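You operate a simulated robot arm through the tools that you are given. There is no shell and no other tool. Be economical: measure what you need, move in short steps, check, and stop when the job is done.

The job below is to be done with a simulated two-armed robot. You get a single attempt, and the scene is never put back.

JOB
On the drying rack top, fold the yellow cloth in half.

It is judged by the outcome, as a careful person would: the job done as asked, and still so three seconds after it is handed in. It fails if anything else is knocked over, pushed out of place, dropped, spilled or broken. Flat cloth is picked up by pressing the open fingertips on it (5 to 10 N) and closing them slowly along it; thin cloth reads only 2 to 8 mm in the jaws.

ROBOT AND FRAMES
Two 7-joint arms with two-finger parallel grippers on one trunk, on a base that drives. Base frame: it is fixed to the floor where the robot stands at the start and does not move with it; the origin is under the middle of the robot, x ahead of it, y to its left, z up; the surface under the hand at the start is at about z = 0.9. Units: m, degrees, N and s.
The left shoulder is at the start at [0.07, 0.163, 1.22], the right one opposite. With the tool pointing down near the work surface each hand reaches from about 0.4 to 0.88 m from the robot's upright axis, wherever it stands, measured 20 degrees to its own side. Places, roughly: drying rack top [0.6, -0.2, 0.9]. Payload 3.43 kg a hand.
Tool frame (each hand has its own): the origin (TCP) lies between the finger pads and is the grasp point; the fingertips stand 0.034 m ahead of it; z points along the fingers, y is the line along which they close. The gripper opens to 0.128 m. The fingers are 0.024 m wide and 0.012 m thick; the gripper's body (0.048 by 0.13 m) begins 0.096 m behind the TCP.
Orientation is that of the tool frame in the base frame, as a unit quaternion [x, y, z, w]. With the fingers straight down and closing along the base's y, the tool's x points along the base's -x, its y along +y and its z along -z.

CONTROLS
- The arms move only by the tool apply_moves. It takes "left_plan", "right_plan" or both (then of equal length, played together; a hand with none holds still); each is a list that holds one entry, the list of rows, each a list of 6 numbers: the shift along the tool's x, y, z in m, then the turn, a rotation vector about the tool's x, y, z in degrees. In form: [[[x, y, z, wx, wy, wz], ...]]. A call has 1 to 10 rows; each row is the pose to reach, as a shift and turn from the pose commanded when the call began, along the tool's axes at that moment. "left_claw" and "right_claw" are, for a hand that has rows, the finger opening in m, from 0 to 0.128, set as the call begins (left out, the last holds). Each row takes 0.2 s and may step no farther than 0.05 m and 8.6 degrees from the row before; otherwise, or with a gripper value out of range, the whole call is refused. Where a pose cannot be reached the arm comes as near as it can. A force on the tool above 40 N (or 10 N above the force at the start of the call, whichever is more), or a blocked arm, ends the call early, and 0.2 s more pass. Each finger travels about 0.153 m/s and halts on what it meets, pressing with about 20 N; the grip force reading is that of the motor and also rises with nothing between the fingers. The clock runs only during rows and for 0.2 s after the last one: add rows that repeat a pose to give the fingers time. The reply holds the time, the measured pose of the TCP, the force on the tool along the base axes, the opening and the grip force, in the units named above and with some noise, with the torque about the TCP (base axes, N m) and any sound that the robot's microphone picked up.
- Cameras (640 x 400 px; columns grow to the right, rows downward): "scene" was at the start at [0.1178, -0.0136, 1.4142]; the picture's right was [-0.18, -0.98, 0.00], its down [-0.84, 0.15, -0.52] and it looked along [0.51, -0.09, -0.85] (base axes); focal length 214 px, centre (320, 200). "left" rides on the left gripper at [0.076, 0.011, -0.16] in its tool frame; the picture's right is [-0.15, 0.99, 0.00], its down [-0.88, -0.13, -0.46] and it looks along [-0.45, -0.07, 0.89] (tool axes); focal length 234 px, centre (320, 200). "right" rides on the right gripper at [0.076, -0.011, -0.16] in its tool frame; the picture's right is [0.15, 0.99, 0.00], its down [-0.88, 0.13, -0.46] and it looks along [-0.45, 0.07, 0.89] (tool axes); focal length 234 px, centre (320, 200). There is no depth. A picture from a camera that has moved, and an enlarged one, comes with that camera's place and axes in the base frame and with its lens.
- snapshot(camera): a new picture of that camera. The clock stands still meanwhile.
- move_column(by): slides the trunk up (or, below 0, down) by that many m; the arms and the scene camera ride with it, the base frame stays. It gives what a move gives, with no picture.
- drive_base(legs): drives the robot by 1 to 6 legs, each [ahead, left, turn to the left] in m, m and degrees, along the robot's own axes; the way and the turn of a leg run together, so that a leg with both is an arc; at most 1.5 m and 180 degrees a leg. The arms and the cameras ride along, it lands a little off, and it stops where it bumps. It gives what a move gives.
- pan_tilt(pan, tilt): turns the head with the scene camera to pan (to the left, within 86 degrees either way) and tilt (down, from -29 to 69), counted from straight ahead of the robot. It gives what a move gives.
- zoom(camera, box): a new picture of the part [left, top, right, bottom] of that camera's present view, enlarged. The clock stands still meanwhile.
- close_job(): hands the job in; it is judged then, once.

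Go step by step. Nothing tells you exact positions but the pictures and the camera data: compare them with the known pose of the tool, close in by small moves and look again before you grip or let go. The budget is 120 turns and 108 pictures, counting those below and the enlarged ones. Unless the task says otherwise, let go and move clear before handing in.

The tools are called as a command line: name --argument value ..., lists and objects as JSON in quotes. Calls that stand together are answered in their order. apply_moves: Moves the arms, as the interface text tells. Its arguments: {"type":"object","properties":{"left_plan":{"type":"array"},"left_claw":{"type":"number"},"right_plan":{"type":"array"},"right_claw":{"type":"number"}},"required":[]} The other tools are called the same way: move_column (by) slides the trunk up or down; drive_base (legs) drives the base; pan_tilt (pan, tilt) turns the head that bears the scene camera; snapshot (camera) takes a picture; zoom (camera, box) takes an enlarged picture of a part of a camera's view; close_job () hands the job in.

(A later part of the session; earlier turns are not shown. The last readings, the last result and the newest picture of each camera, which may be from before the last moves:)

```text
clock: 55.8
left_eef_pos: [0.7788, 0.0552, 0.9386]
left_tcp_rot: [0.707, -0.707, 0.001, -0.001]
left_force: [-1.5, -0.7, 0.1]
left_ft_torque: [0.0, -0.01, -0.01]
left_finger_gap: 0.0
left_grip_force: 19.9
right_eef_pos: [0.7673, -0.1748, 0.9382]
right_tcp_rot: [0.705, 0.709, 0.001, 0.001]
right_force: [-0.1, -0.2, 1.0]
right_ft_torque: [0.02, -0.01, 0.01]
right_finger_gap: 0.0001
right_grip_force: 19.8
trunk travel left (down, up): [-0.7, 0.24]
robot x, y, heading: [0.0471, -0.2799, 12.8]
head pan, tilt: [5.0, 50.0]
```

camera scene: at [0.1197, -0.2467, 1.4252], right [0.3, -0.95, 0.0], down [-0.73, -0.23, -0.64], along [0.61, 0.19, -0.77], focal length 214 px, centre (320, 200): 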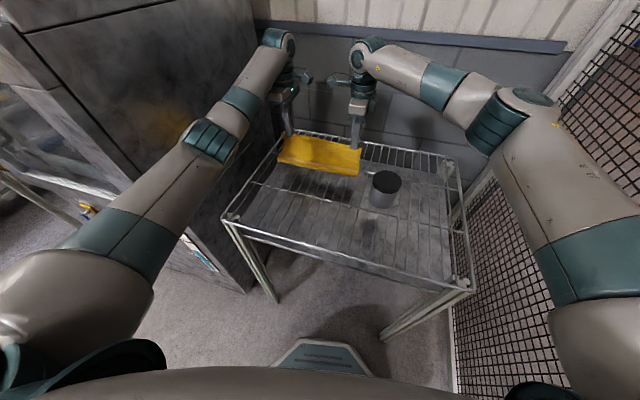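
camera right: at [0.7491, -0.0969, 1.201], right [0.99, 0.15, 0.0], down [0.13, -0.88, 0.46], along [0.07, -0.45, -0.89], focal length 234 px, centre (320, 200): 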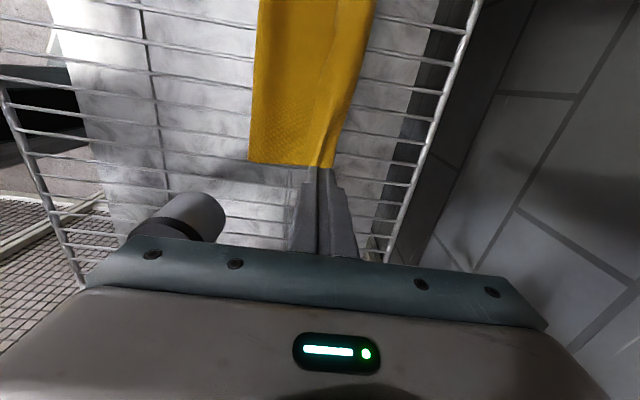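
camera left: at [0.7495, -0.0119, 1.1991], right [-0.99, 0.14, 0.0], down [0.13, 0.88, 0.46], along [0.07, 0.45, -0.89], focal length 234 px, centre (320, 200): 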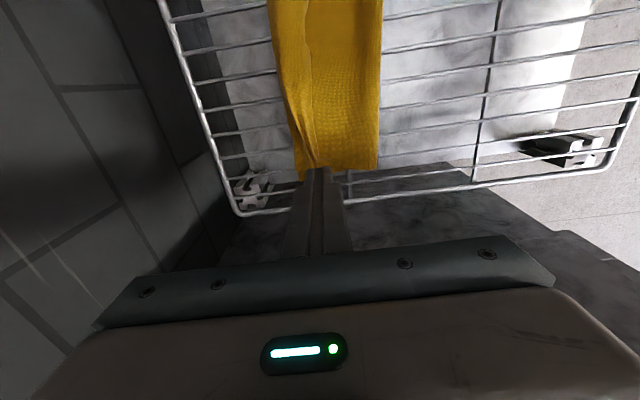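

Nearly touching. I press 1.5 mm more and stroke forward 4.5 cm.

apply_moves --left_plan '[[[0, 0, 0.0015, 0, 0, 0], [0, -0.008, 0.0018, 0, 0, 0], [0, -0.016, 0.0018, 0, 0, 0], [0, -0.024, 0.0018, 0, 0, 0], [0, -0.032, 0.0018, 0, 0, 0], [0, -0.04, 0.0018, 0, 0, 0]]]' --right_plan '[[[0, 0, 0.0015, 0, 0, 0], [0, 0.009, 0.0018, 0, 0, 0], [0, 0.018, 0.0018, 0, 0, 0], [0, 0.027, 0.0018, 0, 0, 0], [0, 0.036, 0.0018, 0, 0, 0], [0, 0.045, 0.0018, 0, 0, 0]]]'

snapshot --camera "right"

snapshot --camera "left"

zoom --camera "scene" --box '[250, 120, 410, 220]'

```text
clock: 57.2
left_eef_pos: [0.8184, 0.0544, 0.9374]
left_tcp_rot: [0.708, -0.707, -0.001, -0.001]
left_force: [0.2, -0.5, 0.2]
left_ft_torque: [0.0, 0.0, 0.0]
left_finger_gap: 0.0002
left_grip_force: 20.3
right_eef_pos: [0.8121, -0.1753, 0.9357]
right_tcp_rot: [0.705, 0.709, 0.002, 0.001]
right_force: [-1.0, -0.1, 1.2]
right_ft_torque: [0.01, 0.04, -0.02]
right_finger_gap: 0.0
right_grip_force: 20.1
trunk travel left (down, up): [-0.7, 0.24]
robot x, y, heading: [0.0492, -0.2768, 12.4]
head pan, tilt: [5.0, 50.0]
```

```text
50 pictures are left
camera right: at [0.7996, -0.1006, 1.0966], right [0.99, 0.15, 0.0], down [0.13, -0.88, 0.46], along [0.07, -0.45, -0.89], focal length 234 px, centre (320, 200)
```

right: 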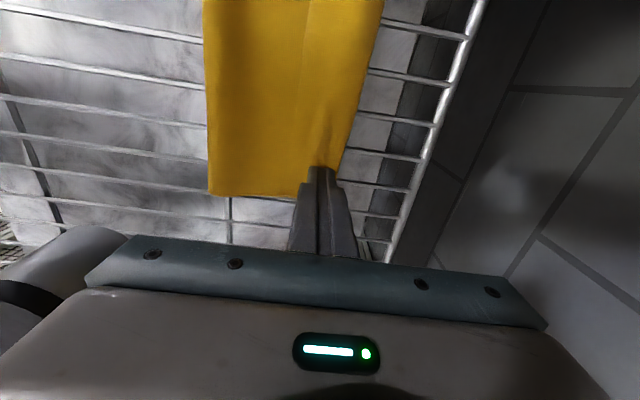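

```text
49 pictures are left
camera left: at [0.8074, -0.0215, 1.0946], right [-0.99, 0.14, 0.0], down [0.13, 0.88, 0.46], along [0.07, 0.45, -0.89], focal length 234 px, centre (320, 200)
```

left: 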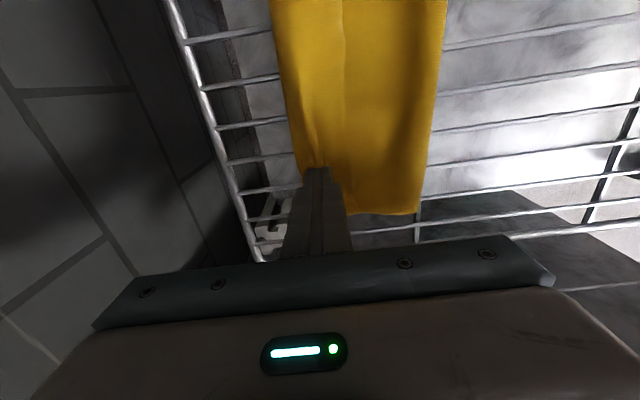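

```text
4.00 times, centred on (330, 170) of scene
camera zoom: at [0.1704, -0.2468, 1.425], right [0.3, -0.95, 0.0], down [-0.73, -0.23, -0.64], along [0.61, 0.19, -0.77], focal length 858 px, centre (280, 320)
```

zoom: 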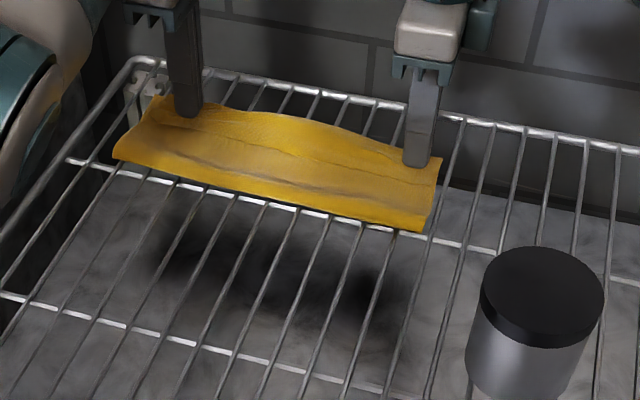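

The hem rolled forward nicely. I raise the hands and inspect.

apply_moves --left_plan '[[[0, 0, -0.03, 0, 0, 0], [0, 0.02, -0.07, 0, 0, 0], [0, 0.05, -0.1, 0, 0, 0], [0, 0.07, -0.13, 0, 0, 0]]]' --right_plan '[[[0, 0, -0.03, 0, 0, 0], [0, -0.02, -0.07, 0, 0, 0], [0, -0.05, -0.1, 0, 0, 0], [0, -0.07, -0.13, 0, 0, 0]]]'

zoom --camera "right" --box '[200, 0, 440, 180]'

zoom --camera "left" --box '[200, 0, 440, 180]'

zoom --camera "scene" --box '[270, 135, 370, 197]'

```text
clock: 58.2
left_eef_pos: [0.7438, 0.0551, 1.0687]
left_tcp_rot: [0.708, -0.706, 0.0, -0.001]
left_force: [0.0, -0.5, 0.0]
left_ft_torque: [0.01, -0.01, 0.01]
left_finger_gap: 0.0001
left_grip_force: 20.1
right_eef_pos: [0.7363, -0.1776, 1.0709]
right_tcp_rot: [0.706, 0.708, 0.002, 0.001]
right_force: [-0.4, 0.5, 0.5]
right_ft_torque: [0.01, -0.02, 0.05]
right_finger_gap: 0.0
right_grip_force: 19.8
trunk travel left (down, up): [-0.7, 0.24]
robot x, y, heading: [0.0466, -0.2809, 12.9]
head pan, tilt: [5.0, 50.0]
```

```text
2.22 times, centred on (320, 90) of right
camera zoom: at [0.724, -0.1028, 1.2307], right [0.99, 0.15, 0.0], down [0.13, -0.88, 0.46], along [0.07, -0.45, -0.89], focal length 520 px, centre (320, 444)
```

zoom: 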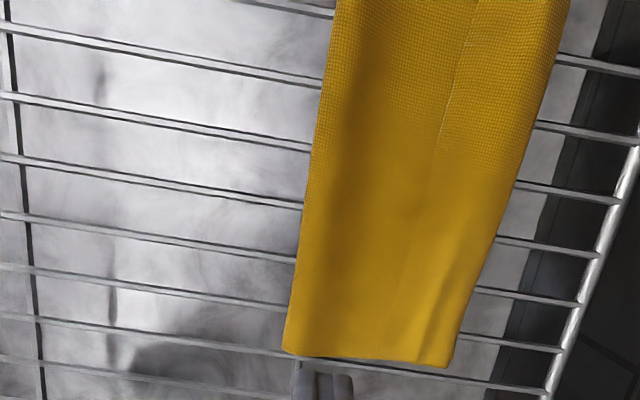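

```text
2.22 times, centred on (320, 90) of left
camera zoom: at [0.7328, -0.0212, 1.2267], right [-0.99, 0.14, 0.0], down [0.13, 0.88, 0.46], along [0.07, 0.45, -0.89], focal length 520 px, centre (320, 444)
```

zoom: 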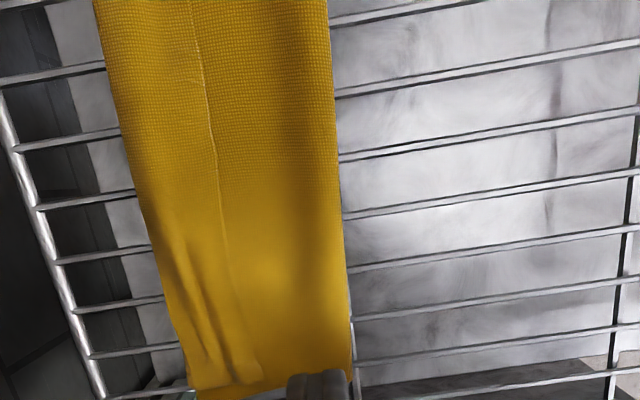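

```text
6.40 times, centred on (320, 166) of scene
camera zoom: at [0.1681, -0.247, 1.4252], right [0.3, -0.95, 0.0], down [-0.73, -0.23, -0.64], along [0.61, 0.19, -0.77], focal length 1373 px, centre (320, 418)
```

zoom: 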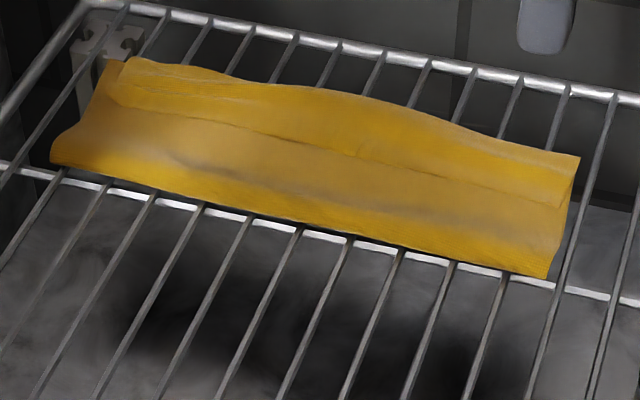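

The light stroke moved the whole folded cloth about 4 cm ahead (crease now ≈0.716) while the hem stayed turned. I first stroke the whole stack back the same way, away from the wall.

apply_moves --left_plan '[[[0, -0.041, 0.04, 0, 0, 0], [0, -0.041, 0.085, 0, 0, 0], [0, -0.041, 0.12, 0, 0, 0], [0, -0.041, 0.1315, 0, 0, 0], [0, -0.041, 0.1325, 0, 0, 0], [0, -0.031, 0.1325, 0, 0, 0], [0, -0.021, 0.1325, 0, 0, 0], [0, -0.011, 0.1325, 0, 0, 0], [0, -0.001, 0.1325, 0, 0, 0], [0, 0.009, 0.1325, 0, 0, 0]]]' --right_plan '[[[0, 0.049, 0.04, 0, 0, 0], [0, 0.049, 0.085, 0, 0, 0], [0, 0.049, 0.12, 0, 0, 0], [0, 0.049, 0.1335, 0, 0, 0], [0, 0.049, 0.1345, 0, 0, 0], [0, 0.039, 0.1345, 0, 0, 0], [0, 0.029, 0.1345, 0, 0, 0], [0, 0.019, 0.1345, 0, 0, 0], [0, 0.009, 0.1345, 0, 0, 0], [0, -0.001, 0.1345, 0, 0, 0]]]'

apply_moves --left_plan '[[[0, 0, -0.03, 0, 0, 0], [0, 0, -0.07, 0, 0, 0], [0, 0.0, -0.1, 0, 0, 0], [0, 0.0, -0.13, 0, 0, 0]]]' --right_plan '[[[0, 0, -0.03, 0, 0, 0], [0, 0, -0.07, 0, 0, 0], [0, 0, -0.1, 0, 0, 0], [0, 0, -0.13, 0, 0, 0]]]'

zoom --camera "right" --box '[200, 0, 440, 180]'

zoom --camera "left" --box '[200, 0, 440, 180]'

```text
refused: row 1 steps farther than a row can; nothing moved
```

```text
clock: 59.2
left_eef_pos: [0.7488, 0.0536, 1.2004]
left_tcp_rot: [0.707, -0.707, 0.001, 0.0]
left_force: [-1.4, 0.2, -0.2]
left_ft_torque: [-0.01, -0.04, 0.0]
left_finger_gap: 0.0
left_grip_force: 19.9
right_eef_pos: [0.7378, -0.1734, 1.1995]
right_tcp_rot: [0.705, 0.709, 0.002, 0.003]
right_force: [-0.3, 0.0, 0.5]
right_ft_torque: [0.02, -0.01, 0.0]
right_finger_gap: 0.0
right_grip_force: 19.9
trunk travel left (down, up): [-0.7, 0.24]
robot x, y, heading: [0.0476, -0.2783, 12.6]
head pan, tilt: [5.0, 50.0]
```

```text
2.22 times, centred on (320, 90) of right
camera zoom: at [0.7255, -0.0982, 1.3594], right [0.99, 0.15, 0.0], down [0.13, -0.88, 0.46], along [0.07, -0.45, -0.89], focal length 520 px, centre (320, 444)
```

zoom: 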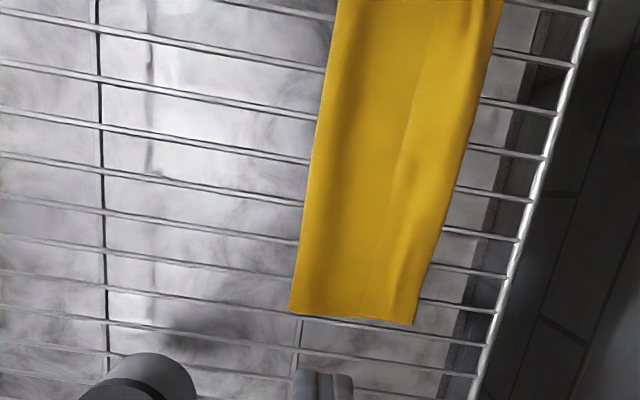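

```text
2.22 times, centred on (320, 90) of left
camera zoom: at [0.7371, -0.0223, 1.3574], right [-0.99, 0.14, 0.0], down [0.13, 0.88, 0.46], along [0.07, 0.45, -0.89], focal length 520 px, centre (320, 444)
```

zoom: 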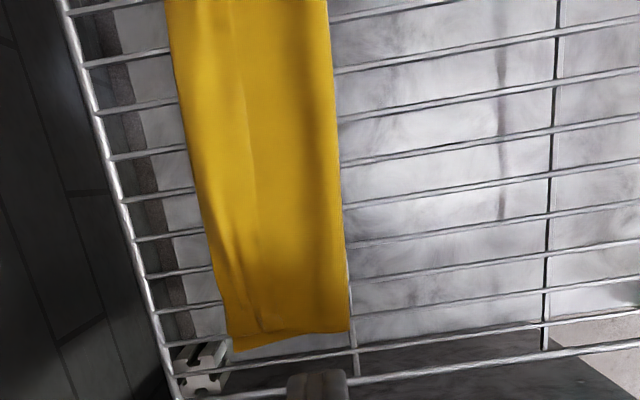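

I bring the hands down over the hem line first, then stroke back 5 cm in a second move.

apply_moves --left_plan '[[[0, -0.02, 0.038, 0, 0, 0], [0, -0.04, 0.076, 0, 0, 0], [0, -0.05, 0.115, 0, 0, 0], [0, -0.05, 0.16, 0, 0, 0], [0, -0.05, 0.205, 0, 0, 0], [0, -0.05, 0.24, 0, 0, 0], [0, -0.05, 0.26, 0, 0, 0]]]' --right_plan '[[[0, 0.02, 0.038, 0, 0, 0], [0, 0.04, 0.076, 0, 0, 0], [0, 0.05, 0.115, 0, 0, 0], [0, 0.05, 0.16, 0, 0, 0], [0, 0.05, 0.205, 0, 0, 0], [0, 0.05, 0.24, 0, 0, 0], [0, 0.05, 0.26, 0, 0, 0]]]'

apply_moves --left_plan '[[[0, 0, 0.004, 0, 0, 0], [0, 0.01, 0.004, 0, 0, 0], [0, 0.02, 0.004, 0, 0, 0], [0, 0.03, 0.004, 0, 0, 0], [0, 0.04, 0.004, 0, 0, 0], [0, 0.05, 0.004, 0, 0, 0]]]' --right_plan '[[[0, 0, 0.004, 0, 0, 0], [0, -0.01, 0.004, 0, 0, 0], [0, -0.02, 0.004, 0, 0, 0], [0, -0.03, 0.004, 0, 0, 0], [0, -0.04, 0.004, 0, 0, 0], [0, -0.05, 0.004, 0, 0, 0]]]'

snapshot --camera "right"

zoom --camera "scene" --box '[250, 120, 410, 220]'

```text
clock: 60.8
left_eef_pos: [0.799, 0.0542, 0.9364]
left_tcp_rot: [0.708, -0.707, 0.001, -0.002]
left_force: [1.9, 0.5, 6.2]
left_ft_torque: [0.03, -0.03, 0.0]
left_finger_gap: 0.0001
left_grip_force: 19.6
right_eef_pos: [0.792, -0.1779, 0.9381]
right_tcp_rot: [0.705, 0.709, 0.002, 0.001]
right_force: [0.6, -0.5, -0.3]
right_ft_torque: [-0.01, -0.02, -0.02]
right_finger_gap: 0.0
right_grip_force: 19.9
trunk travel left (down, up): [-0.7, 0.24]
robot x, y, heading: [0.0512, -0.2794, 12.7]
head pan, tilt: [5.0, 50.0]
```

```text
clock: 62.2
left_eef_pos: [0.7467, 0.0552, 0.9366]
left_tcp_rot: [-0.707, 0.707, -0.001, 0.003]
left_force: [3.4, 0.9, 21.1]
left_ft_torque: [-0.01, -0.05, 0.03]
left_finger_gap: 0.0
left_grip_force: 19.5
right_eef_pos: [0.7394, -0.1762, 0.936]
right_tcp_rot: [0.705, 0.709, 0.001, 0.002]
right_force: [2.1, -0.9, 11.2]
right_ft_torque: [-0.1, -0.07, -0.01]
right_finger_gap: 0.0
right_grip_force: 19.7
trunk travel left (down, up): [-0.7, 0.24]
robot x, y, heading: [0.0486, -0.2738, 12.4]
head pan, tilt: [5.0, 50.0]
```

```text
42 pictures are left
camera right: at [0.7267, -0.1021, 1.0962], right [0.99, 0.15, 0.01], down [0.13, -0.88, 0.46], along [0.07, -0.45, -0.89], focal length 234 px, centre (320, 200)
```

right: 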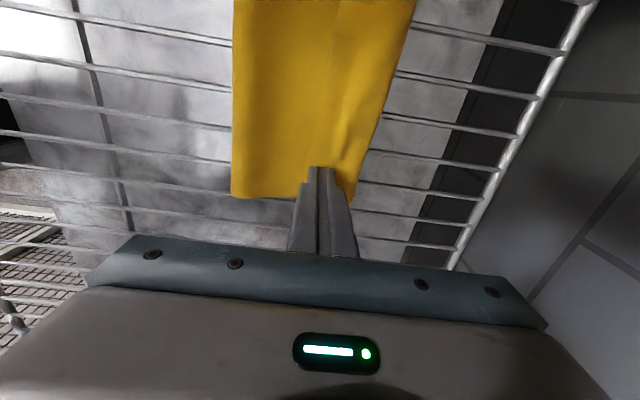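

```text
4.00 times, centred on (330, 170) of scene
camera zoom: at [0.1664, -0.2473, 1.4255], right [0.3, -0.95, 0.0], down [-0.73, -0.23, -0.65], along [0.61, 0.2, -0.76], focal length 858 px, centre (280, 320)
```

zoom: 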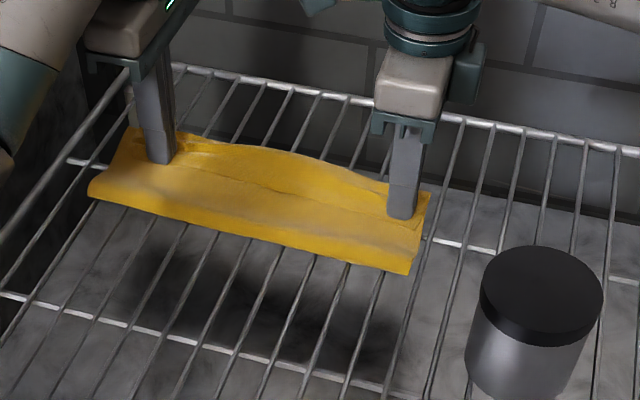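

The stack moved back. Now the left hand stays pressed as a pin, while the right finger alone strokes the hem forward with light pressure.

apply_moves --right_plan '[[[0, 0, -0.006, 0, 0, 0], [0, 0.012, -0.006, 0, 0, 0], [0, 0.012, -0.0018, 0, 0, 0], [0, 0.022, -0.0018, 0, 0, 0], [0, 0.032, -0.0018, 0, 0, 0], [0, 0.042, -0.0018, 0, 0, 0], [0, 0.052, -0.0018, 0, 0, 0], [0, 0.062, -0.0018, 0, 0, 0], [0, 0.072, -0.0018, 0, 0, 0]]]'

snapshot --camera "right"

zoom --camera "scene" --box '[250, 120, 410, 220]'

```text
clock: 64.2
left_eef_pos: [0.747, 0.0556, 0.9356]
left_tcp_rot: [0.708, -0.706, 0.001, -0.002]
left_force: [0.9, 3.1, 25.7]
left_ft_torque: [0.05, 0.03, 0.01]
left_finger_gap: 0.0
left_grip_force: 19.5
right_eef_pos: [0.8139, -0.1765, 0.9358]
right_tcp_rot: [0.705, 0.709, 0.003, 0.002]
right_force: [-0.8, 0.8, 2.9]
right_ft_torque: [0.0, 0.01, -0.02]
right_finger_gap: 0.0
right_grip_force: 20.0
trunk travel left (down, up): [-0.7, 0.24]
robot x, y, heading: [0.0463, -0.28, 12.6]
head pan, tilt: [5.0, 50.0]
```

```text
40 pictures are left
camera right: at [0.8009, -0.1009, 1.0965], right [0.99, 0.15, 0.01], down [0.13, -0.88, 0.46], along [0.07, -0.45, -0.89], focal length 234 px, centre (320, 200)
```

right: 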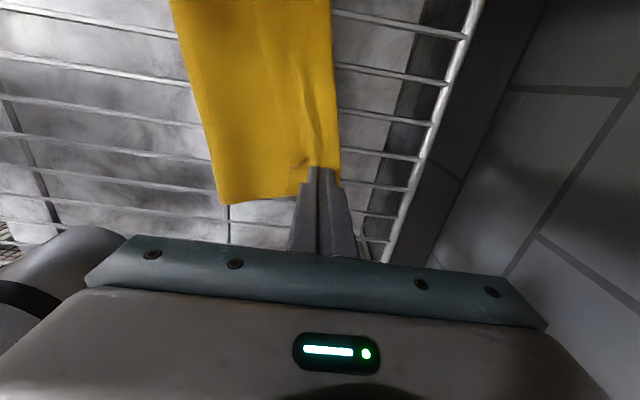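

```text
4.00 times, centred on (330, 170) of scene
camera zoom: at [0.1666, -0.2473, 1.4255], right [0.3, -0.95, 0.0], down [-0.73, -0.23, -0.64], along [0.61, 0.2, -0.76], focal length 858 px, centre (280, 320)
```

zoom: 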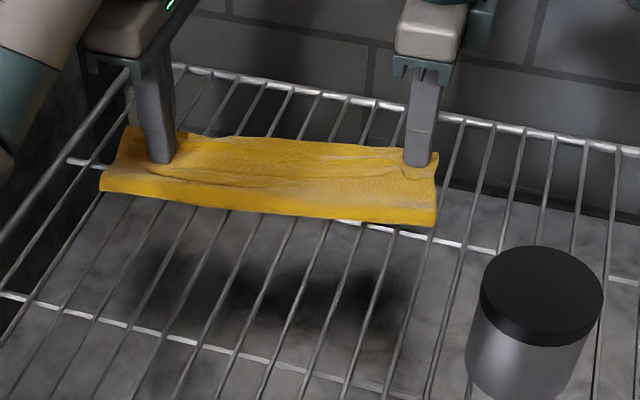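

Layers cling to each other, so stroking only drags the stack. Better: pick the folded-over layer up again by its rounded edge, lay it back flat, and redo the fold with a pinch right at the cloth's edge. I raise the hands and look.

apply_moves --left_plan '[[[0, 0, -0.03, 0, 0, 0], [0, 0, -0.07, 0, 0, 0], [0, 0.0, -0.11, 0, 0, 0], [0, 0.0, -0.15, 0, 0, 0]]]' --right_plan '[[[0, 0, -0.03, 0, 0, 0], [0, -0.02, -0.07, 0, 0, 0], [0, -0.04, -0.11, 0, 0, 0], [0, -0.06, -0.15, 0, 0, 0]]]'

zoom --camera "right" --box '[200, 0, 440, 180]'

zoom --camera "left" --box '[200, 0, 440, 180]'

zoom --camera "scene" --box '[265, 135, 375, 200]'

```text
clock: 65.2
left_eef_pos: [0.7462, 0.0568, 1.0845]
left_tcp_rot: [0.708, -0.706, 0.0, -0.002]
left_force: [0.5, -0.3, -0.3]
left_ft_torque: [0.0, -0.01, -0.01]
left_finger_gap: 0.0
left_grip_force: 19.7
right_eef_pos: [0.7505, -0.1752, 1.0854]
right_tcp_rot: [0.706, 0.708, 0.002, 0.001]
right_force: [-0.7, -0.4, 0.3]
right_ft_torque: [0.0, -0.04, -0.02]
right_finger_gap: 0.0001
right_grip_force: 20.6
trunk travel left (down, up): [-0.7, 0.24]
robot x, y, heading: [0.0473, -0.2784, 12.6]
head pan, tilt: [5.0, 50.0]
```

```text
2.22 times, centred on (320, 90) of right
camera zoom: at [0.7391, -0.1008, 1.245], right [0.99, 0.15, 0.0], down [0.13, -0.88, 0.46], along [0.07, -0.45, -0.89], focal length 520 px, centre (320, 444)
```

zoom: 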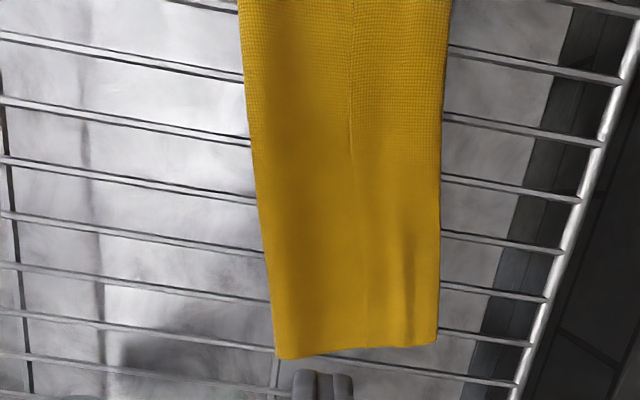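

```text
2.22 times, centred on (320, 90) of left
camera zoom: at [0.7351, -0.0205, 1.243], right [-0.99, 0.14, 0.0], down [0.13, 0.88, 0.46], along [0.07, 0.45, -0.89], focal length 520 px, centre (320, 444)
```

zoom: 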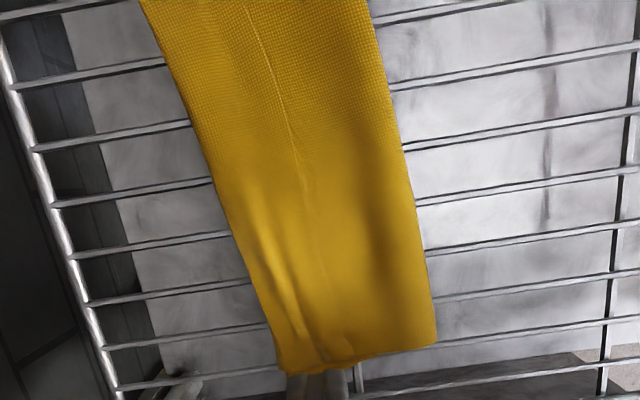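

```text
5.82 times, centred on (320, 168) of scene
camera zoom: at [0.168, -0.247, 1.4251], right [0.3, -0.95, 0.0], down [-0.73, -0.23, -0.64], along [0.61, 0.2, -0.77], focal length 1248 px, centre (320, 389)
```

zoom: 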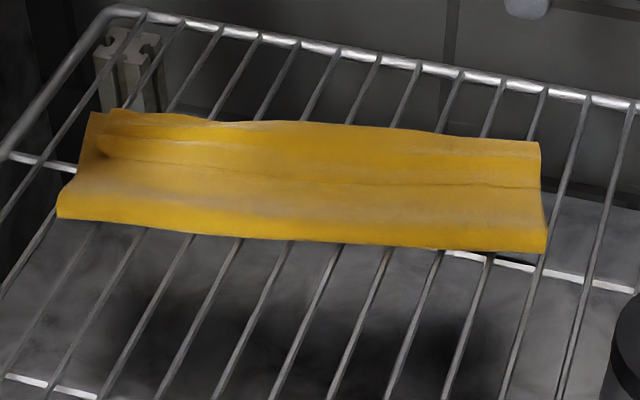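

The stack is now a strip: crease from (0.67, 0.09) to (0.73, −0.2), with a 4 cm hem on top. New idea: grip it at the crease and lift so both halves hang down — the hem will drop straight by gravity — then lay it down again folded. I back the base 6 cm first for elbow room.

drive_base --legs '[[-0.0586, 0.0131, 0]]'

```text
clock: 66.1
left_eef_pos: [0.6926, 0.0555, 1.0824]
left_tcp_rot: [0.708, -0.707, 0.0, 0.0]
left_force: [-0.1, -0.4, 0.0]
left_ft_torque: [0.0, 0.05, -0.02]
left_finger_gap: 0.0
left_grip_force: 19.8
right_eef_pos: [0.6983, -0.176, 1.081]
right_tcp_rot: [0.706, 0.708, 0.0, 0.0]
right_force: [1.0, 0.5, -0.3]
right_ft_torque: [0.02, 0.04, -0.01]
right_finger_gap: 0.0
right_grip_force: 20.1
trunk travel left (down, up): [-0.7, 0.24]
robot x, y, heading: [-0.0145, -0.2799, 12.4]
head pan, tilt: [5.0, 50.0]
```

apply_moves --left_plan '[[[-0.0025, -0.002, 0.02, 0, 0, 0], [-0.0025, -0.002, 0.06, 0, 0, 0], [-0.0025, -0.002, 0.1, 0, 0, 0], [-0.0025, -0.002, 0.127, 0, 0, 0]]]' --right_plan '[[[0, 0.025, 0.02, 0, 0, 0], [0, 0.04, 0.06, 0, 0, 0], [0, 0.04, 0.1, 0, 0, 0], [0, 0.04, 0.126, 0, 0, 0]]]' --left_claw 0.035 --right_claw 0.035

snapshot --camera "left"

snapshot --camera "right"

```text
clock: 67.1
left_eef_pos: [0.6928, 0.0615, 0.9553]
left_tcp_rot: [0.707, -0.707, 0.0, 0.0]
left_force: [-1.0, 0.0, 0.1]
left_ft_torque: [0.01, 0.0, 0.01]
left_finger_gap: 0.0349
left_grip_force: 0.0
right_eef_pos: [0.736, -0.1739, 0.9575]
right_tcp_rot: [0.706, 0.708, 0.001, 0.0]
right_force: [0.0, 0.3, 0.3]
right_ft_torque: [0.02, 0.0, 0.05]
right_finger_gap: 0.035
right_grip_force: 0.0
trunk travel left (down, up): [-0.7, 0.24]
robot x, y, heading: [-0.0097, -0.2768, 12.4]
head pan, tilt: [5.0, 50.0]
```

```text
35 pictures are left
camera left: at [0.6819, -0.0149, 1.1138], right [-0.99, 0.14, 0.0], down [0.13, 0.88, 0.46], along [0.07, 0.45, -0.89], focal length 234 px, centre (320, 200)
```

left: 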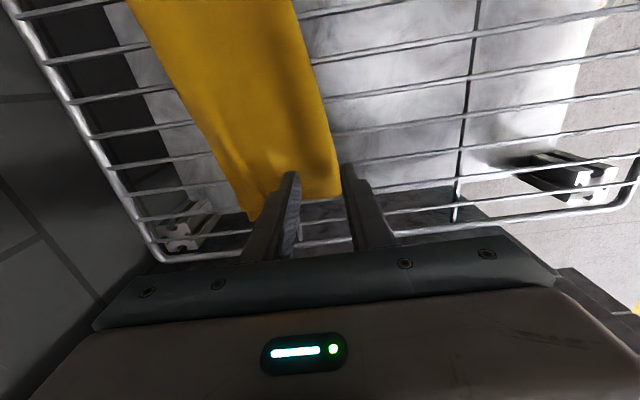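

```text
34 pictures are left
camera right: at [0.7246, -0.0992, 1.1168], right [0.99, 0.15, 0.0], down [0.13, -0.88, 0.46], along [0.07, -0.45, -0.89], focal length 234 px, centre (320, 200)
```

right: 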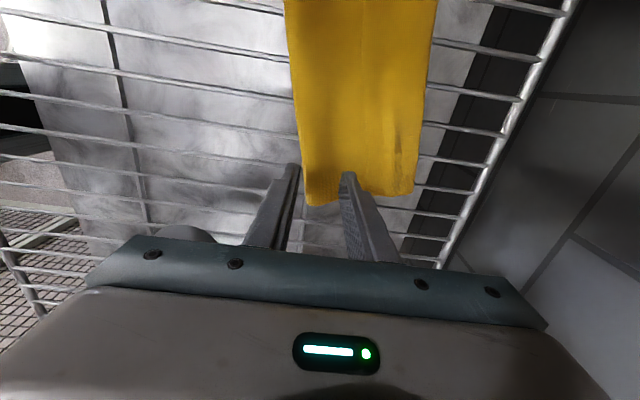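

Near fingers stand just outside the crease, far fingers over the stack. I lower to contact.

apply_moves --left_plan '[[[0, 0, 0.01, 0, 0, 0], [0, 0, 0.0165, 0, 0, 0], [0, 0, 0.0165, 0, 0, 0]]]' --right_plan '[[[0, 0, 0.01, 0, 0, 0], [0, 0, 0.0185, 0, 0, 0], [0, 0, 0.0185, 0, 0, 0]]]'

apply_moves --left_plan '[[[0, 0, 0.0025, 0, 0, 0], [0, 0, 0.0025, 0, 0, 0]]]' --right_plan '[[[0, 0, 0.0025, 0, 0, 0], [0, 0, 0.0025, 0, 0, 0]]]'

```text
clock: 67.9
left_eef_pos: [0.6892, 0.0585, 0.9397]
left_tcp_rot: [0.708, -0.707, 0.002, -0.001]
left_force: [-0.6, 0.6, 0.1]
left_ft_torque: [0.0, 0.05, 0.0]
left_finger_gap: 0.035
left_grip_force: 0.1
right_eef_pos: [0.7347, -0.1746, 0.9397]
right_tcp_rot: [0.706, 0.708, 0.001, 0.001]
right_force: [0.3, -0.1, 0.9]
right_ft_torque: [0.02, 0.0, 0.01]
right_finger_gap: 0.0347
right_grip_force: 0.1
trunk travel left (down, up): [-0.7, 0.24]
robot x, y, heading: [-0.0106, -0.2806, 12.7]
head pan, tilt: [5.0, 50.0]
```

```text
clock: 68.5
left_eef_pos: [0.6909, 0.0578, 0.9381]
left_tcp_rot: [0.707, -0.707, 0.0, 0.0]
left_force: [-0.7, 0.1, -0.5]
left_ft_torque: [-0.01, 0.04, 0.02]
left_finger_gap: 0.0348
left_grip_force: 0.1
right_eef_pos: [0.7371, -0.1758, 0.9362]
right_tcp_rot: [0.706, 0.708, 0.001, 0.001]
right_force: [-0.7, 1.1, 0.8]
right_ft_torque: [0.02, -0.01, 0.03]
right_finger_gap: 0.0349
right_grip_force: 0.1
trunk travel left (down, up): [-0.7, 0.24]
robot x, y, heading: [-0.0134, -0.2781, 12.8]
head pan, tilt: [5.0, 50.0]
```

apply_moves --left_plan '[[[0, 0, 0.0025, 0, 0, 0], [0, 0, 0.0025, 0, 0, 0]]]' --right_plan '[[[0, 0, 0.0018, 0, 0, 0], [0, 0, 0.0018, 0, 0, 0]]]'

```text
clock: 69.1
left_eef_pos: [0.691, 0.0583, 0.9364]
left_tcp_rot: [0.708, -0.706, 0.0, 0.0]
left_force: [0.1, -0.9, 0.9]
left_ft_torque: [-0.03, -0.01, 0.02]
left_finger_gap: 0.0348
left_grip_force: 0.4
right_eef_pos: [0.7365, -0.1747, 0.9352]
right_tcp_rot: [0.706, 0.708, 0.001, 0.001]
right_force: [0.2, 0.6, 3.8]
right_ft_torque: [-0.02, -0.12, 0.03]
right_finger_gap: 0.0351
right_grip_force: 0.2
trunk travel left (down, up): [-0.7, 0.24]
robot x, y, heading: [-0.0089, -0.2791, 12.4]
head pan, tilt: [5.0, 50.0]
```

apply_moves --left_plan '[[[0, 0, 0.002, 0, 0, 0], [0, 0, 0.002, 0, 0, 0]]]' --right_plan '[[[0, 0, 0.001, 0, 0, 0], [0, 0, 0.001, 0, 0, 0]]]'

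apply_moves --left_plan '[[[0, 0, 0, 0, 0, 0]]]' --right_plan '[[[0, 0, 0, 0, 0, 0]]]' --left_claw 0.027 --right_claw 0.027

apply_moves --left_plan '[[[0, 0, 0, 0, 0, 0]]]' --right_plan '[[[0, 0, 0, 0, 0, 0]]]' --left_claw 0.019 --right_claw 0.019

zoom --camera "left" --box '[200, 50, 440, 230]'

zoom --camera "right" --box '[200, 50, 440, 230]'

```text
clock: 69.7
left_eef_pos: [0.6909, 0.0578, 0.9351]
left_tcp_rot: [0.708, -0.706, 0.001, -0.001]
left_force: [0.2, -0.1, 3.9]
left_ft_torque: [0.02, -0.07, 0.03]
left_finger_gap: 0.0351
left_grip_force: 0.0
right_eef_pos: [0.7359, -0.1753, 0.9352]
right_tcp_rot: [0.705, 0.709, 0.002, 0.001]
right_force: [0.7, 1.7, 11.5]
right_ft_torque: [-0.01, -0.29, 0.02]
right_finger_gap: 0.0352
right_grip_force: 0.1
trunk travel left (down, up): [-0.7, 0.24]
robot x, y, heading: [-0.0168, -0.2784, 12.8]
head pan, tilt: [5.0, 50.0]
```

```text
clock: 70.1
left_eef_pos: [0.691, 0.0585, 0.9348]
left_tcp_rot: [-0.707, 0.707, -0.002, 0.002]
left_force: [0.9, 0.4, 3.4]
left_ft_torque: [-0.03, -0.09, -0.01]
left_finger_gap: 0.0272
left_grip_force: 0.3
right_eef_pos: [0.7356, -0.1775, 0.9357]
right_tcp_rot: [0.705, 0.709, 0.002, 0.001]
right_force: [-1.3, 0.4, 14.6]
right_ft_torque: [-0.08, -0.21, -0.02]
right_finger_gap: 0.0265
right_grip_force: 0.0
trunk travel left (down, up): [-0.7, 0.24]
robot x, y, heading: [-0.0121, -0.2822, 12.6]
head pan, tilt: [5.0, 50.0]
```

```text
clock: 70.5
left_eef_pos: [0.6908, 0.0584, 0.9342]
left_tcp_rot: [0.707, -0.707, 0.001, -0.002]
left_force: [0.4, 0.3, 3.0]
left_ft_torque: [-0.03, -0.03, 0.01]
left_finger_gap: 0.0191
left_grip_force: 0.1
right_eef_pos: [0.7351, -0.1774, 0.9344]
right_tcp_rot: [0.706, 0.708, 0.002, 0.002]
right_force: [-2.1, -0.4, 17.1]
right_ft_torque: [-0.1, -0.16, -0.02]
right_finger_gap: 0.018
right_grip_force: 0.0
trunk travel left (down, up): [-0.7, 0.24]
robot x, y, heading: [-0.0134, -0.2818, 12.7]
head pan, tilt: [5.0, 50.0]
```

```text
2.22 times, centred on (320, 140) of left
camera zoom: at [0.6785, -0.0189, 1.0932], right [-0.99, 0.15, 0.0], down [0.13, 0.88, 0.46], along [0.07, 0.45, -0.89], focal length 520 px, centre (320, 333)
```

zoom: 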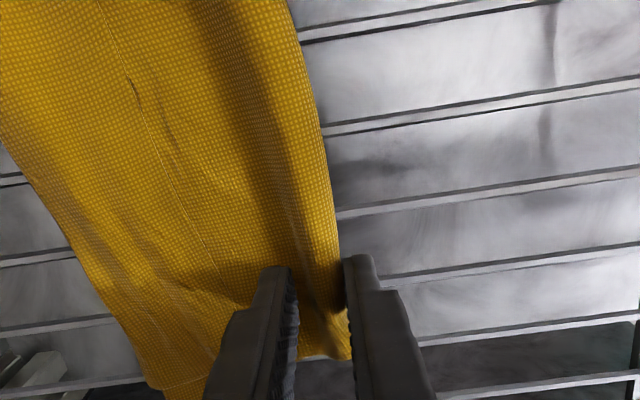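

```text
2.22 times, centred on (320, 140) of right
camera zoom: at [0.7223, -0.1025, 1.0954], right [0.99, 0.15, 0.0], down [0.13, -0.88, 0.46], along [0.07, -0.45, -0.89], focal length 520 px, centre (320, 333)
```

zoom: 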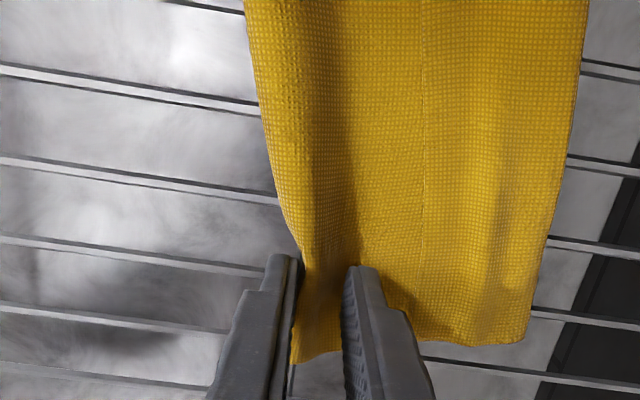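

The crease is bulging up between the fingers as wanted. I close fully.

apply_moves --left_plan '[[[0, 0, 0.001, 0, 0, 0], [0, 0, 0.001, 0, 0, 0]]]' --right_plan '[[[0, 0, 0, 0, 0, 0], [0, 0, 0, 0, 0, 0]]]' --left_claw 0.01 --right_claw 0.01

apply_moves --left_plan '[[[0, 0, 0, 0, 0, 0], [0, 0, 0, 0, 0, 0], [0, 0, 0, 0, 0, 0]]]' --right_plan '[[[0, 0, 0, 0, 0, 0], [0, 0, 0, 0, 0, 0], [0, 0, 0, 0, 0, 0]]]' --left_claw 0.0 --right_claw 0.0

apply_moves --left_plan '[[[0, 0, -0.01, 0, 0, 0], [0, 0, -0.02, 0, 0, 0], [0, 0, -0.035, 0, 0, 0], [0, 0, -0.05, 0, 0, 0]]]' --right_plan '[[[0, 0, -0.01, 0, 0, 0], [0, 0, -0.02, 0, 0, 0], [0, 0, -0.035, 0, 0, 0], [0, 0, -0.05, 0, 0, 0]]]'

zoom --camera "scene" --box '[250, 110, 410, 210]'

```text
clock: 71.1
left_eef_pos: [0.6894, 0.0567, 0.936]
left_tcp_rot: [0.708, -0.706, 0.001, -0.002]
left_force: [1.0, 2.6, 12.2]
left_ft_torque: [0.01, -0.17, 0.01]
left_finger_gap: 0.0108
left_grip_force: 1.1
right_eef_pos: [0.7361, -0.1774, 0.9367]
right_tcp_rot: [0.706, 0.708, 0.002, 0.002]
right_force: [-1.2, 0.4, 14.2]
right_ft_torque: [-0.12, -0.14, 0.0]
right_finger_gap: 0.0095
right_grip_force: 0.2
trunk travel left (down, up): [-0.7, 0.24]
robot x, y, heading: [-0.0146, -0.2789, 12.7]
head pan, tilt: [5.0, 50.0]
```

```text
clock: 71.9
left_eef_pos: [0.6885, 0.0569, 0.9347]
left_tcp_rot: [0.708, -0.706, 0.001, -0.001]
left_force: [3.1, -0.5, 18.6]
left_ft_torque: [-0.02, -0.2, -0.01]
left_finger_gap: 0.0023
left_grip_force: 19.8
right_eef_pos: [0.7336, -0.1774, 0.9361]
right_tcp_rot: [0.706, 0.709, 0.003, 0.001]
right_force: [1.0, 0.6, 11.7]
right_ft_torque: [-0.02, -0.06, 0.01]
right_finger_gap: 0.0027
right_grip_force: 20.2
trunk travel left (down, up): [-0.7, 0.24]
robot x, y, heading: [-0.0117, -0.2838, 12.6]
head pan, tilt: [5.0, 50.0]
```

```text
clock: 72.9
left_eef_pos: [0.6914, 0.0581, 0.9825]
left_tcp_rot: [0.708, -0.706, 0.001, -0.001]
left_force: [0.5, -0.9, -0.1]
left_ft_torque: [-0.02, -0.01, -0.03]
left_finger_gap: 0.0022
left_grip_force: 20.1
right_eef_pos: [0.7356, -0.1767, 0.9827]
right_tcp_rot: [0.706, 0.708, 0.001, 0.0]
right_force: [-1.1, 1.6, -0.9]
right_ft_torque: [0.01, 0.0, 0.03]
right_finger_gap: 0.0024
right_grip_force: 19.6
trunk travel left (down, up): [-0.7, 0.24]
robot x, y, heading: [-0.0084, -0.2783, 12.8]
head pan, tilt: [5.0, 50.0]
```

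```text
4.00 times, centred on (330, 160) of scene
camera zoom: at [0.1111, -0.2467, 1.425], right [0.3, -0.95, 0.0], down [-0.73, -0.23, -0.64], along [0.61, 0.19, -0.77], focal length 858 px, centre (280, 360)
```

zoom: 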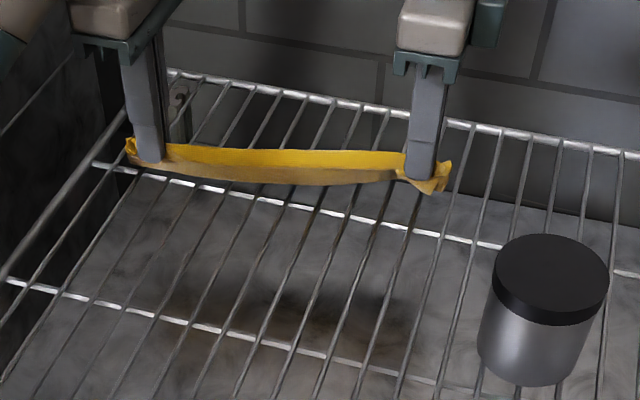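

The crease is held by both hands. I lift to z≈1.12 so both halves hang freely, and align the right hand back with the left.

apply_moves --left_plan '[[[0, 0, -0.02, 0, 0, 0], [0, 0, -0.045, 0, 0, 0], [0, 0, -0.07, 0, 0, 0], [0, 0, -0.095, 0, 0, 0], [0, 0, -0.12, 0, 0, 0], [0, 0, -0.14, 0, 0, 0], [0, 0, -0.14, 0, 0, 0]]]' --right_plan '[[[0, 0, -0.02, 0, 0, 0], [0, 0, -0.045, 0, 0, 0], [0, -0.01, -0.07, 0, 0, 0], [0, -0.02, -0.095, 0, 0, 0], [0, -0.03, -0.12, 0, 0, 0], [0, -0.044, -0.14, 0, 0, 0], [0, -0.044, -0.14, 0, 0, 0]]]'

zoom --camera "scene" --box '[250, 80, 410, 180]'

snapshot --camera "right"

snapshot --camera "left"

```text
clock: 74.5
left_eef_pos: [0.6931, 0.0567, 1.1219]
left_tcp_rot: [0.708, -0.706, 0.0, 0.0]
left_force: [1.0, -0.4, 0.0]
left_ft_torque: [-0.02, 0.0, 0.06]
left_finger_gap: 0.0025
left_grip_force: 19.6
right_eef_pos: [0.6921, -0.1773, 1.121]
right_tcp_rot: [0.705, 0.709, 0.001, 0.0]
right_force: [-0.2, 0.5, -0.8]
right_ft_torque: [0.01, -0.01, 0.0]
right_finger_gap: 0.0026
right_grip_force: 19.8
trunk travel left (down, up): [-0.7, 0.24]
robot x, y, heading: [-0.014, -0.2799, 12.5]
head pan, tilt: [5.0, 50.0]
```

```text
4.00 times, centred on (330, 130) of scene
camera zoom: at [0.1123, -0.2463, 1.425], right [0.3, -0.95, 0.0], down [-0.73, -0.23, -0.64], along [0.61, 0.19, -0.77], focal length 858 px, centre (280, 480)
```

zoom: 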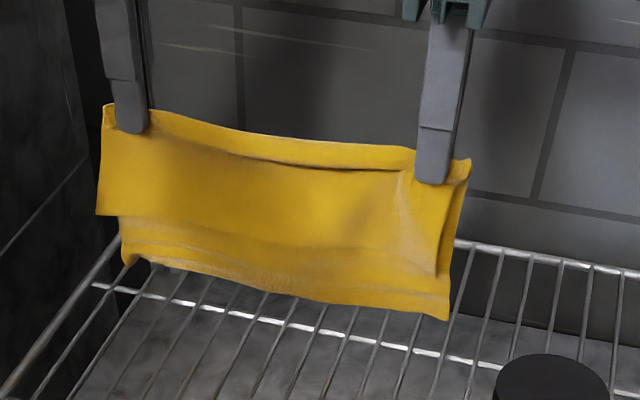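

```text
29 pictures are left
camera right: at [0.6805, -0.1023, 1.2813], right [0.99, 0.15, 0.0], down [0.13, -0.88, 0.46], along [0.07, -0.45, -0.89], focal length 234 px, centre (320, 200)
```

right: 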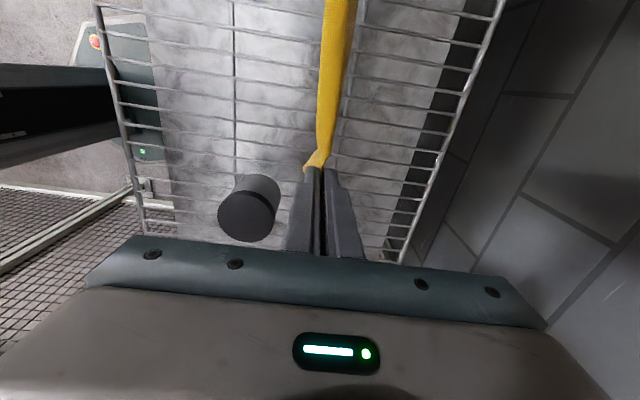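

```text
28 pictures are left
camera left: at [0.6816, -0.0199, 1.2795], right [-0.99, 0.14, 0.0], down [0.13, 0.88, 0.46], along [0.07, 0.45, -0.89], focal length 234 px, centre (320, 200)
```

left: 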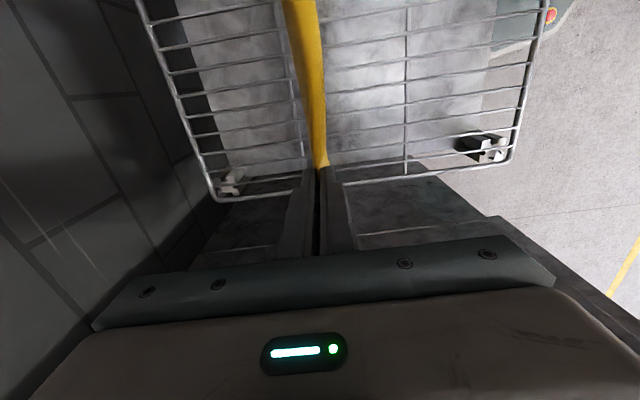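

It works: the hem has dropped and the cloth hangs folded, though one half is about 4 cm longer than the other. I lay it down with the crease towards the robot: lower a bit, drive the base back 11 cm, then lower fully.

apply_moves --left_plan '[[[0, 0.005, 0.02, 0, 0, 0], [0, 0.01, 0.04, 0, 0, 0], [0, 0.02, 0.06, 0, 0, 0]]]' --right_plan '[[[0, -0.005, 0.02, 0, 0, 0], [0, -0.01, 0.04, 0, 0, 0], [0, -0.02, 0.06, 0, 0, 0]]]'

drive_base --legs '[[-0.1073, 0.0239, 0]]'

apply_moves --left_plan '[[[0, 0.008, 0.025, 0, 0, 0], [0, 0.016, 0.05, 0, 0, 0], [0, 0.022, 0.075, 0, 0, 0], [0, 0.025, 0.1, 0, 0, 0], [0, 0.027, 0.114, 0, 0, 0]]]' --right_plan '[[[0, -0.008, 0.025, 0, 0, 0], [0, -0.016, 0.05, 0, 0, 0], [0, -0.022, 0.075, 0, 0, 0], [0, -0.025, 0.1, 0, 0, 0], [0, -0.027, 0.114, 0, 0, 0]]]'

zoom --camera "scene" --box '[250, 100, 410, 200]'

```text
clock: 75.3
left_eef_pos: [0.6725, 0.0581, 1.0604]
left_tcp_rot: [0.707, -0.707, 0.0, -0.001]
left_force: [0.6, -0.4, -0.6]
left_ft_torque: [-0.01, 0.03, 0.01]
left_finger_gap: 0.0023
left_grip_force: 20.2
right_eef_pos: [0.6723, -0.1761, 1.062]
right_tcp_rot: [0.706, 0.708, 0.001, 0.001]
right_force: [0.3, 0.4, 0.3]
right_ft_torque: [0.01, 0.01, 0.0]
right_finger_gap: 0.0025
right_grip_force: 20.1
trunk travel left (down, up): [-0.7, 0.24]
robot x, y, heading: [-0.0121, -0.2771, 12.6]
head pan, tilt: [5.0, 50.0]
```

```text
clock: 76.5
left_eef_pos: [0.5634, 0.0599, 1.0609]
left_tcp_rot: [0.709, -0.705, 0.0, 0.0]
left_force: [0.0, -0.8, 0.4]
left_ft_torque: [-0.03, -0.02, -0.04]
left_finger_gap: 0.0022
left_grip_force: 20.1
right_eef_pos: [0.5647, -0.1749, 1.0615]
right_tcp_rot: [0.705, 0.709, 0.001, 0.0]
right_force: [-0.3, -0.3, 0.0]
right_ft_torque: [0.01, 0.03, -0.01]
right_finger_gap: 0.0024
right_grip_force: 20.3
trunk travel left (down, up): [-0.7, 0.24]
robot x, y, heading: [-0.1214, -0.2797, 12.8]
head pan, tilt: [5.0, 50.0]
```

```text
clock: 77.7
left_eef_pos: [0.5351, 0.0605, 0.947]
left_tcp_rot: [0.709, -0.705, 0.0, 0.0]
left_force: [0.0, 0.0, 0.3]
left_ft_torque: [-0.01, 0.0, 0.0]
left_finger_gap: 0.0025
left_grip_force: 19.9
right_eef_pos: [0.5365, -0.175, 0.9478]
right_tcp_rot: [0.705, 0.71, 0.001, 0.002]
right_force: [-0.4, -0.2, 0.9]
right_ft_torque: [0.01, 0.0, 0.02]
right_finger_gap: 0.0027
right_grip_force: 20.0
trunk travel left (down, up): [-0.7, 0.24]
robot x, y, heading: [-0.1231, -0.2832, 13.1]
head pan, tilt: [5.0, 50.0]
```

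```text
4.00 times, centred on (330, 150) of scene
camera zoom: at [0.002, -0.2466, 1.4252], right [0.31, -0.95, 0.0], down [-0.73, -0.23, -0.64], along [0.61, 0.2, -0.77], focal length 858 px, centre (280, 400)
```

zoom: 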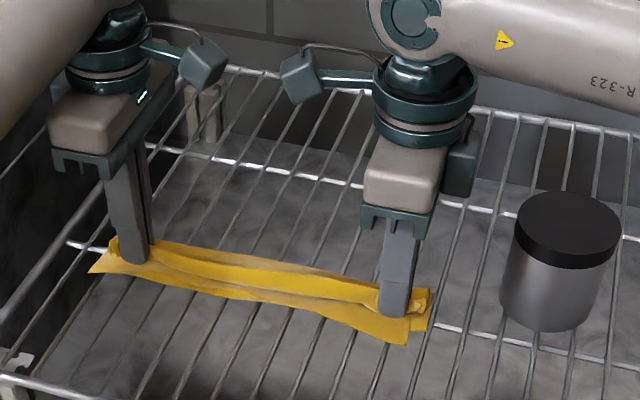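

The cloth collapsed under the hands rather than trailing out. I lift it again, move ahead, and lay it down along a slanting path so it trails.

apply_moves --left_plan '[[[0, 0, -0.04, 0, 0, 0], [0, 0, -0.08, 0, 0, 0], [0, 0, -0.12, 0, 0, 0], [0, -0.015, -0.15, 0, 0, 0], [0, -0.045, -0.15, 0, 0, 0], [0, -0.075, -0.15, 0, 0, 0], [0, -0.105, -0.15, 0, 0, 0], [0, -0.12, -0.15, 0, 0, 0], [0, -0.12, -0.15, 0, 0, 0], [0, -0.12, -0.15, 0, 0, 0]]]' --right_plan '[[[0, 0, -0.04, 0, 0, 0], [0, 0, -0.08, 0, 0, 0], [0, 0, -0.12, 0, 0, 0], [0, 0.015, -0.15, 0, 0, 0], [0, 0.045, -0.15, 0, 0, 0], [0, 0.075, -0.15, 0, 0, 0], [0, 0.105, -0.15, 0, 0, 0], [0, 0.12, -0.15, 0, 0, 0], [0, 0.12, -0.15, 0, 0, 0], [0, 0.12, -0.15, 0, 0, 0]]]'

zoom --camera "scene" --box '[240, 60, 420, 172]'

```text
clock: 79.9
left_eef_pos: [0.6477, 0.0588, 1.0984]
left_tcp_rot: [0.708, -0.706, 0.0, -0.001]
left_force: [0.9, 0.3, 0.0]
left_ft_torque: [0.0, -0.04, -0.01]
left_finger_gap: 0.0024
left_grip_force: 20.2
left hand out of reach, approached as far as the arm can: row 8, 9, 10
right_eef_pos: [0.6557, -0.175, 1.1007]
right_tcp_rot: [0.705, 0.709, 0.001, 0.0]
right_force: [-0.4, -0.1, -0.6]
right_ft_torque: [-0.05, -0.01, -0.01]
right_finger_gap: 0.0025
right_grip_force: 19.9
trunk travel left (down, up): [-0.7, 0.24]
robot x, y, heading: [-0.1225, -0.2794, 12.7]
head pan, tilt: [5.0, 50.0]
```

```text
3.56 times, centred on (330, 116) of scene
camera zoom: at [0.0026, -0.2474, 1.425], right [0.31, -0.95, 0.0], down [-0.73, -0.23, -0.64], along [0.61, 0.2, -0.77], focal length 763 px, centre (284, 499)
```

zoom: 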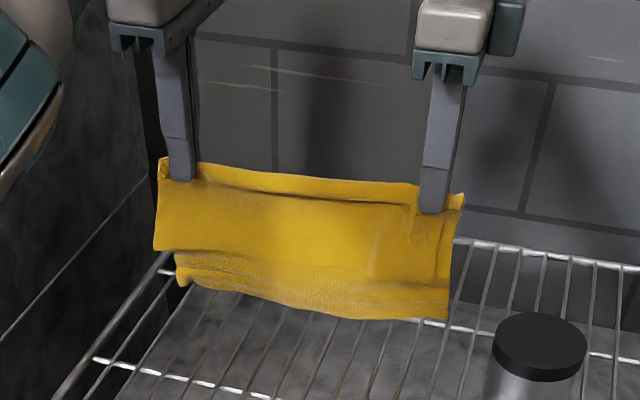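

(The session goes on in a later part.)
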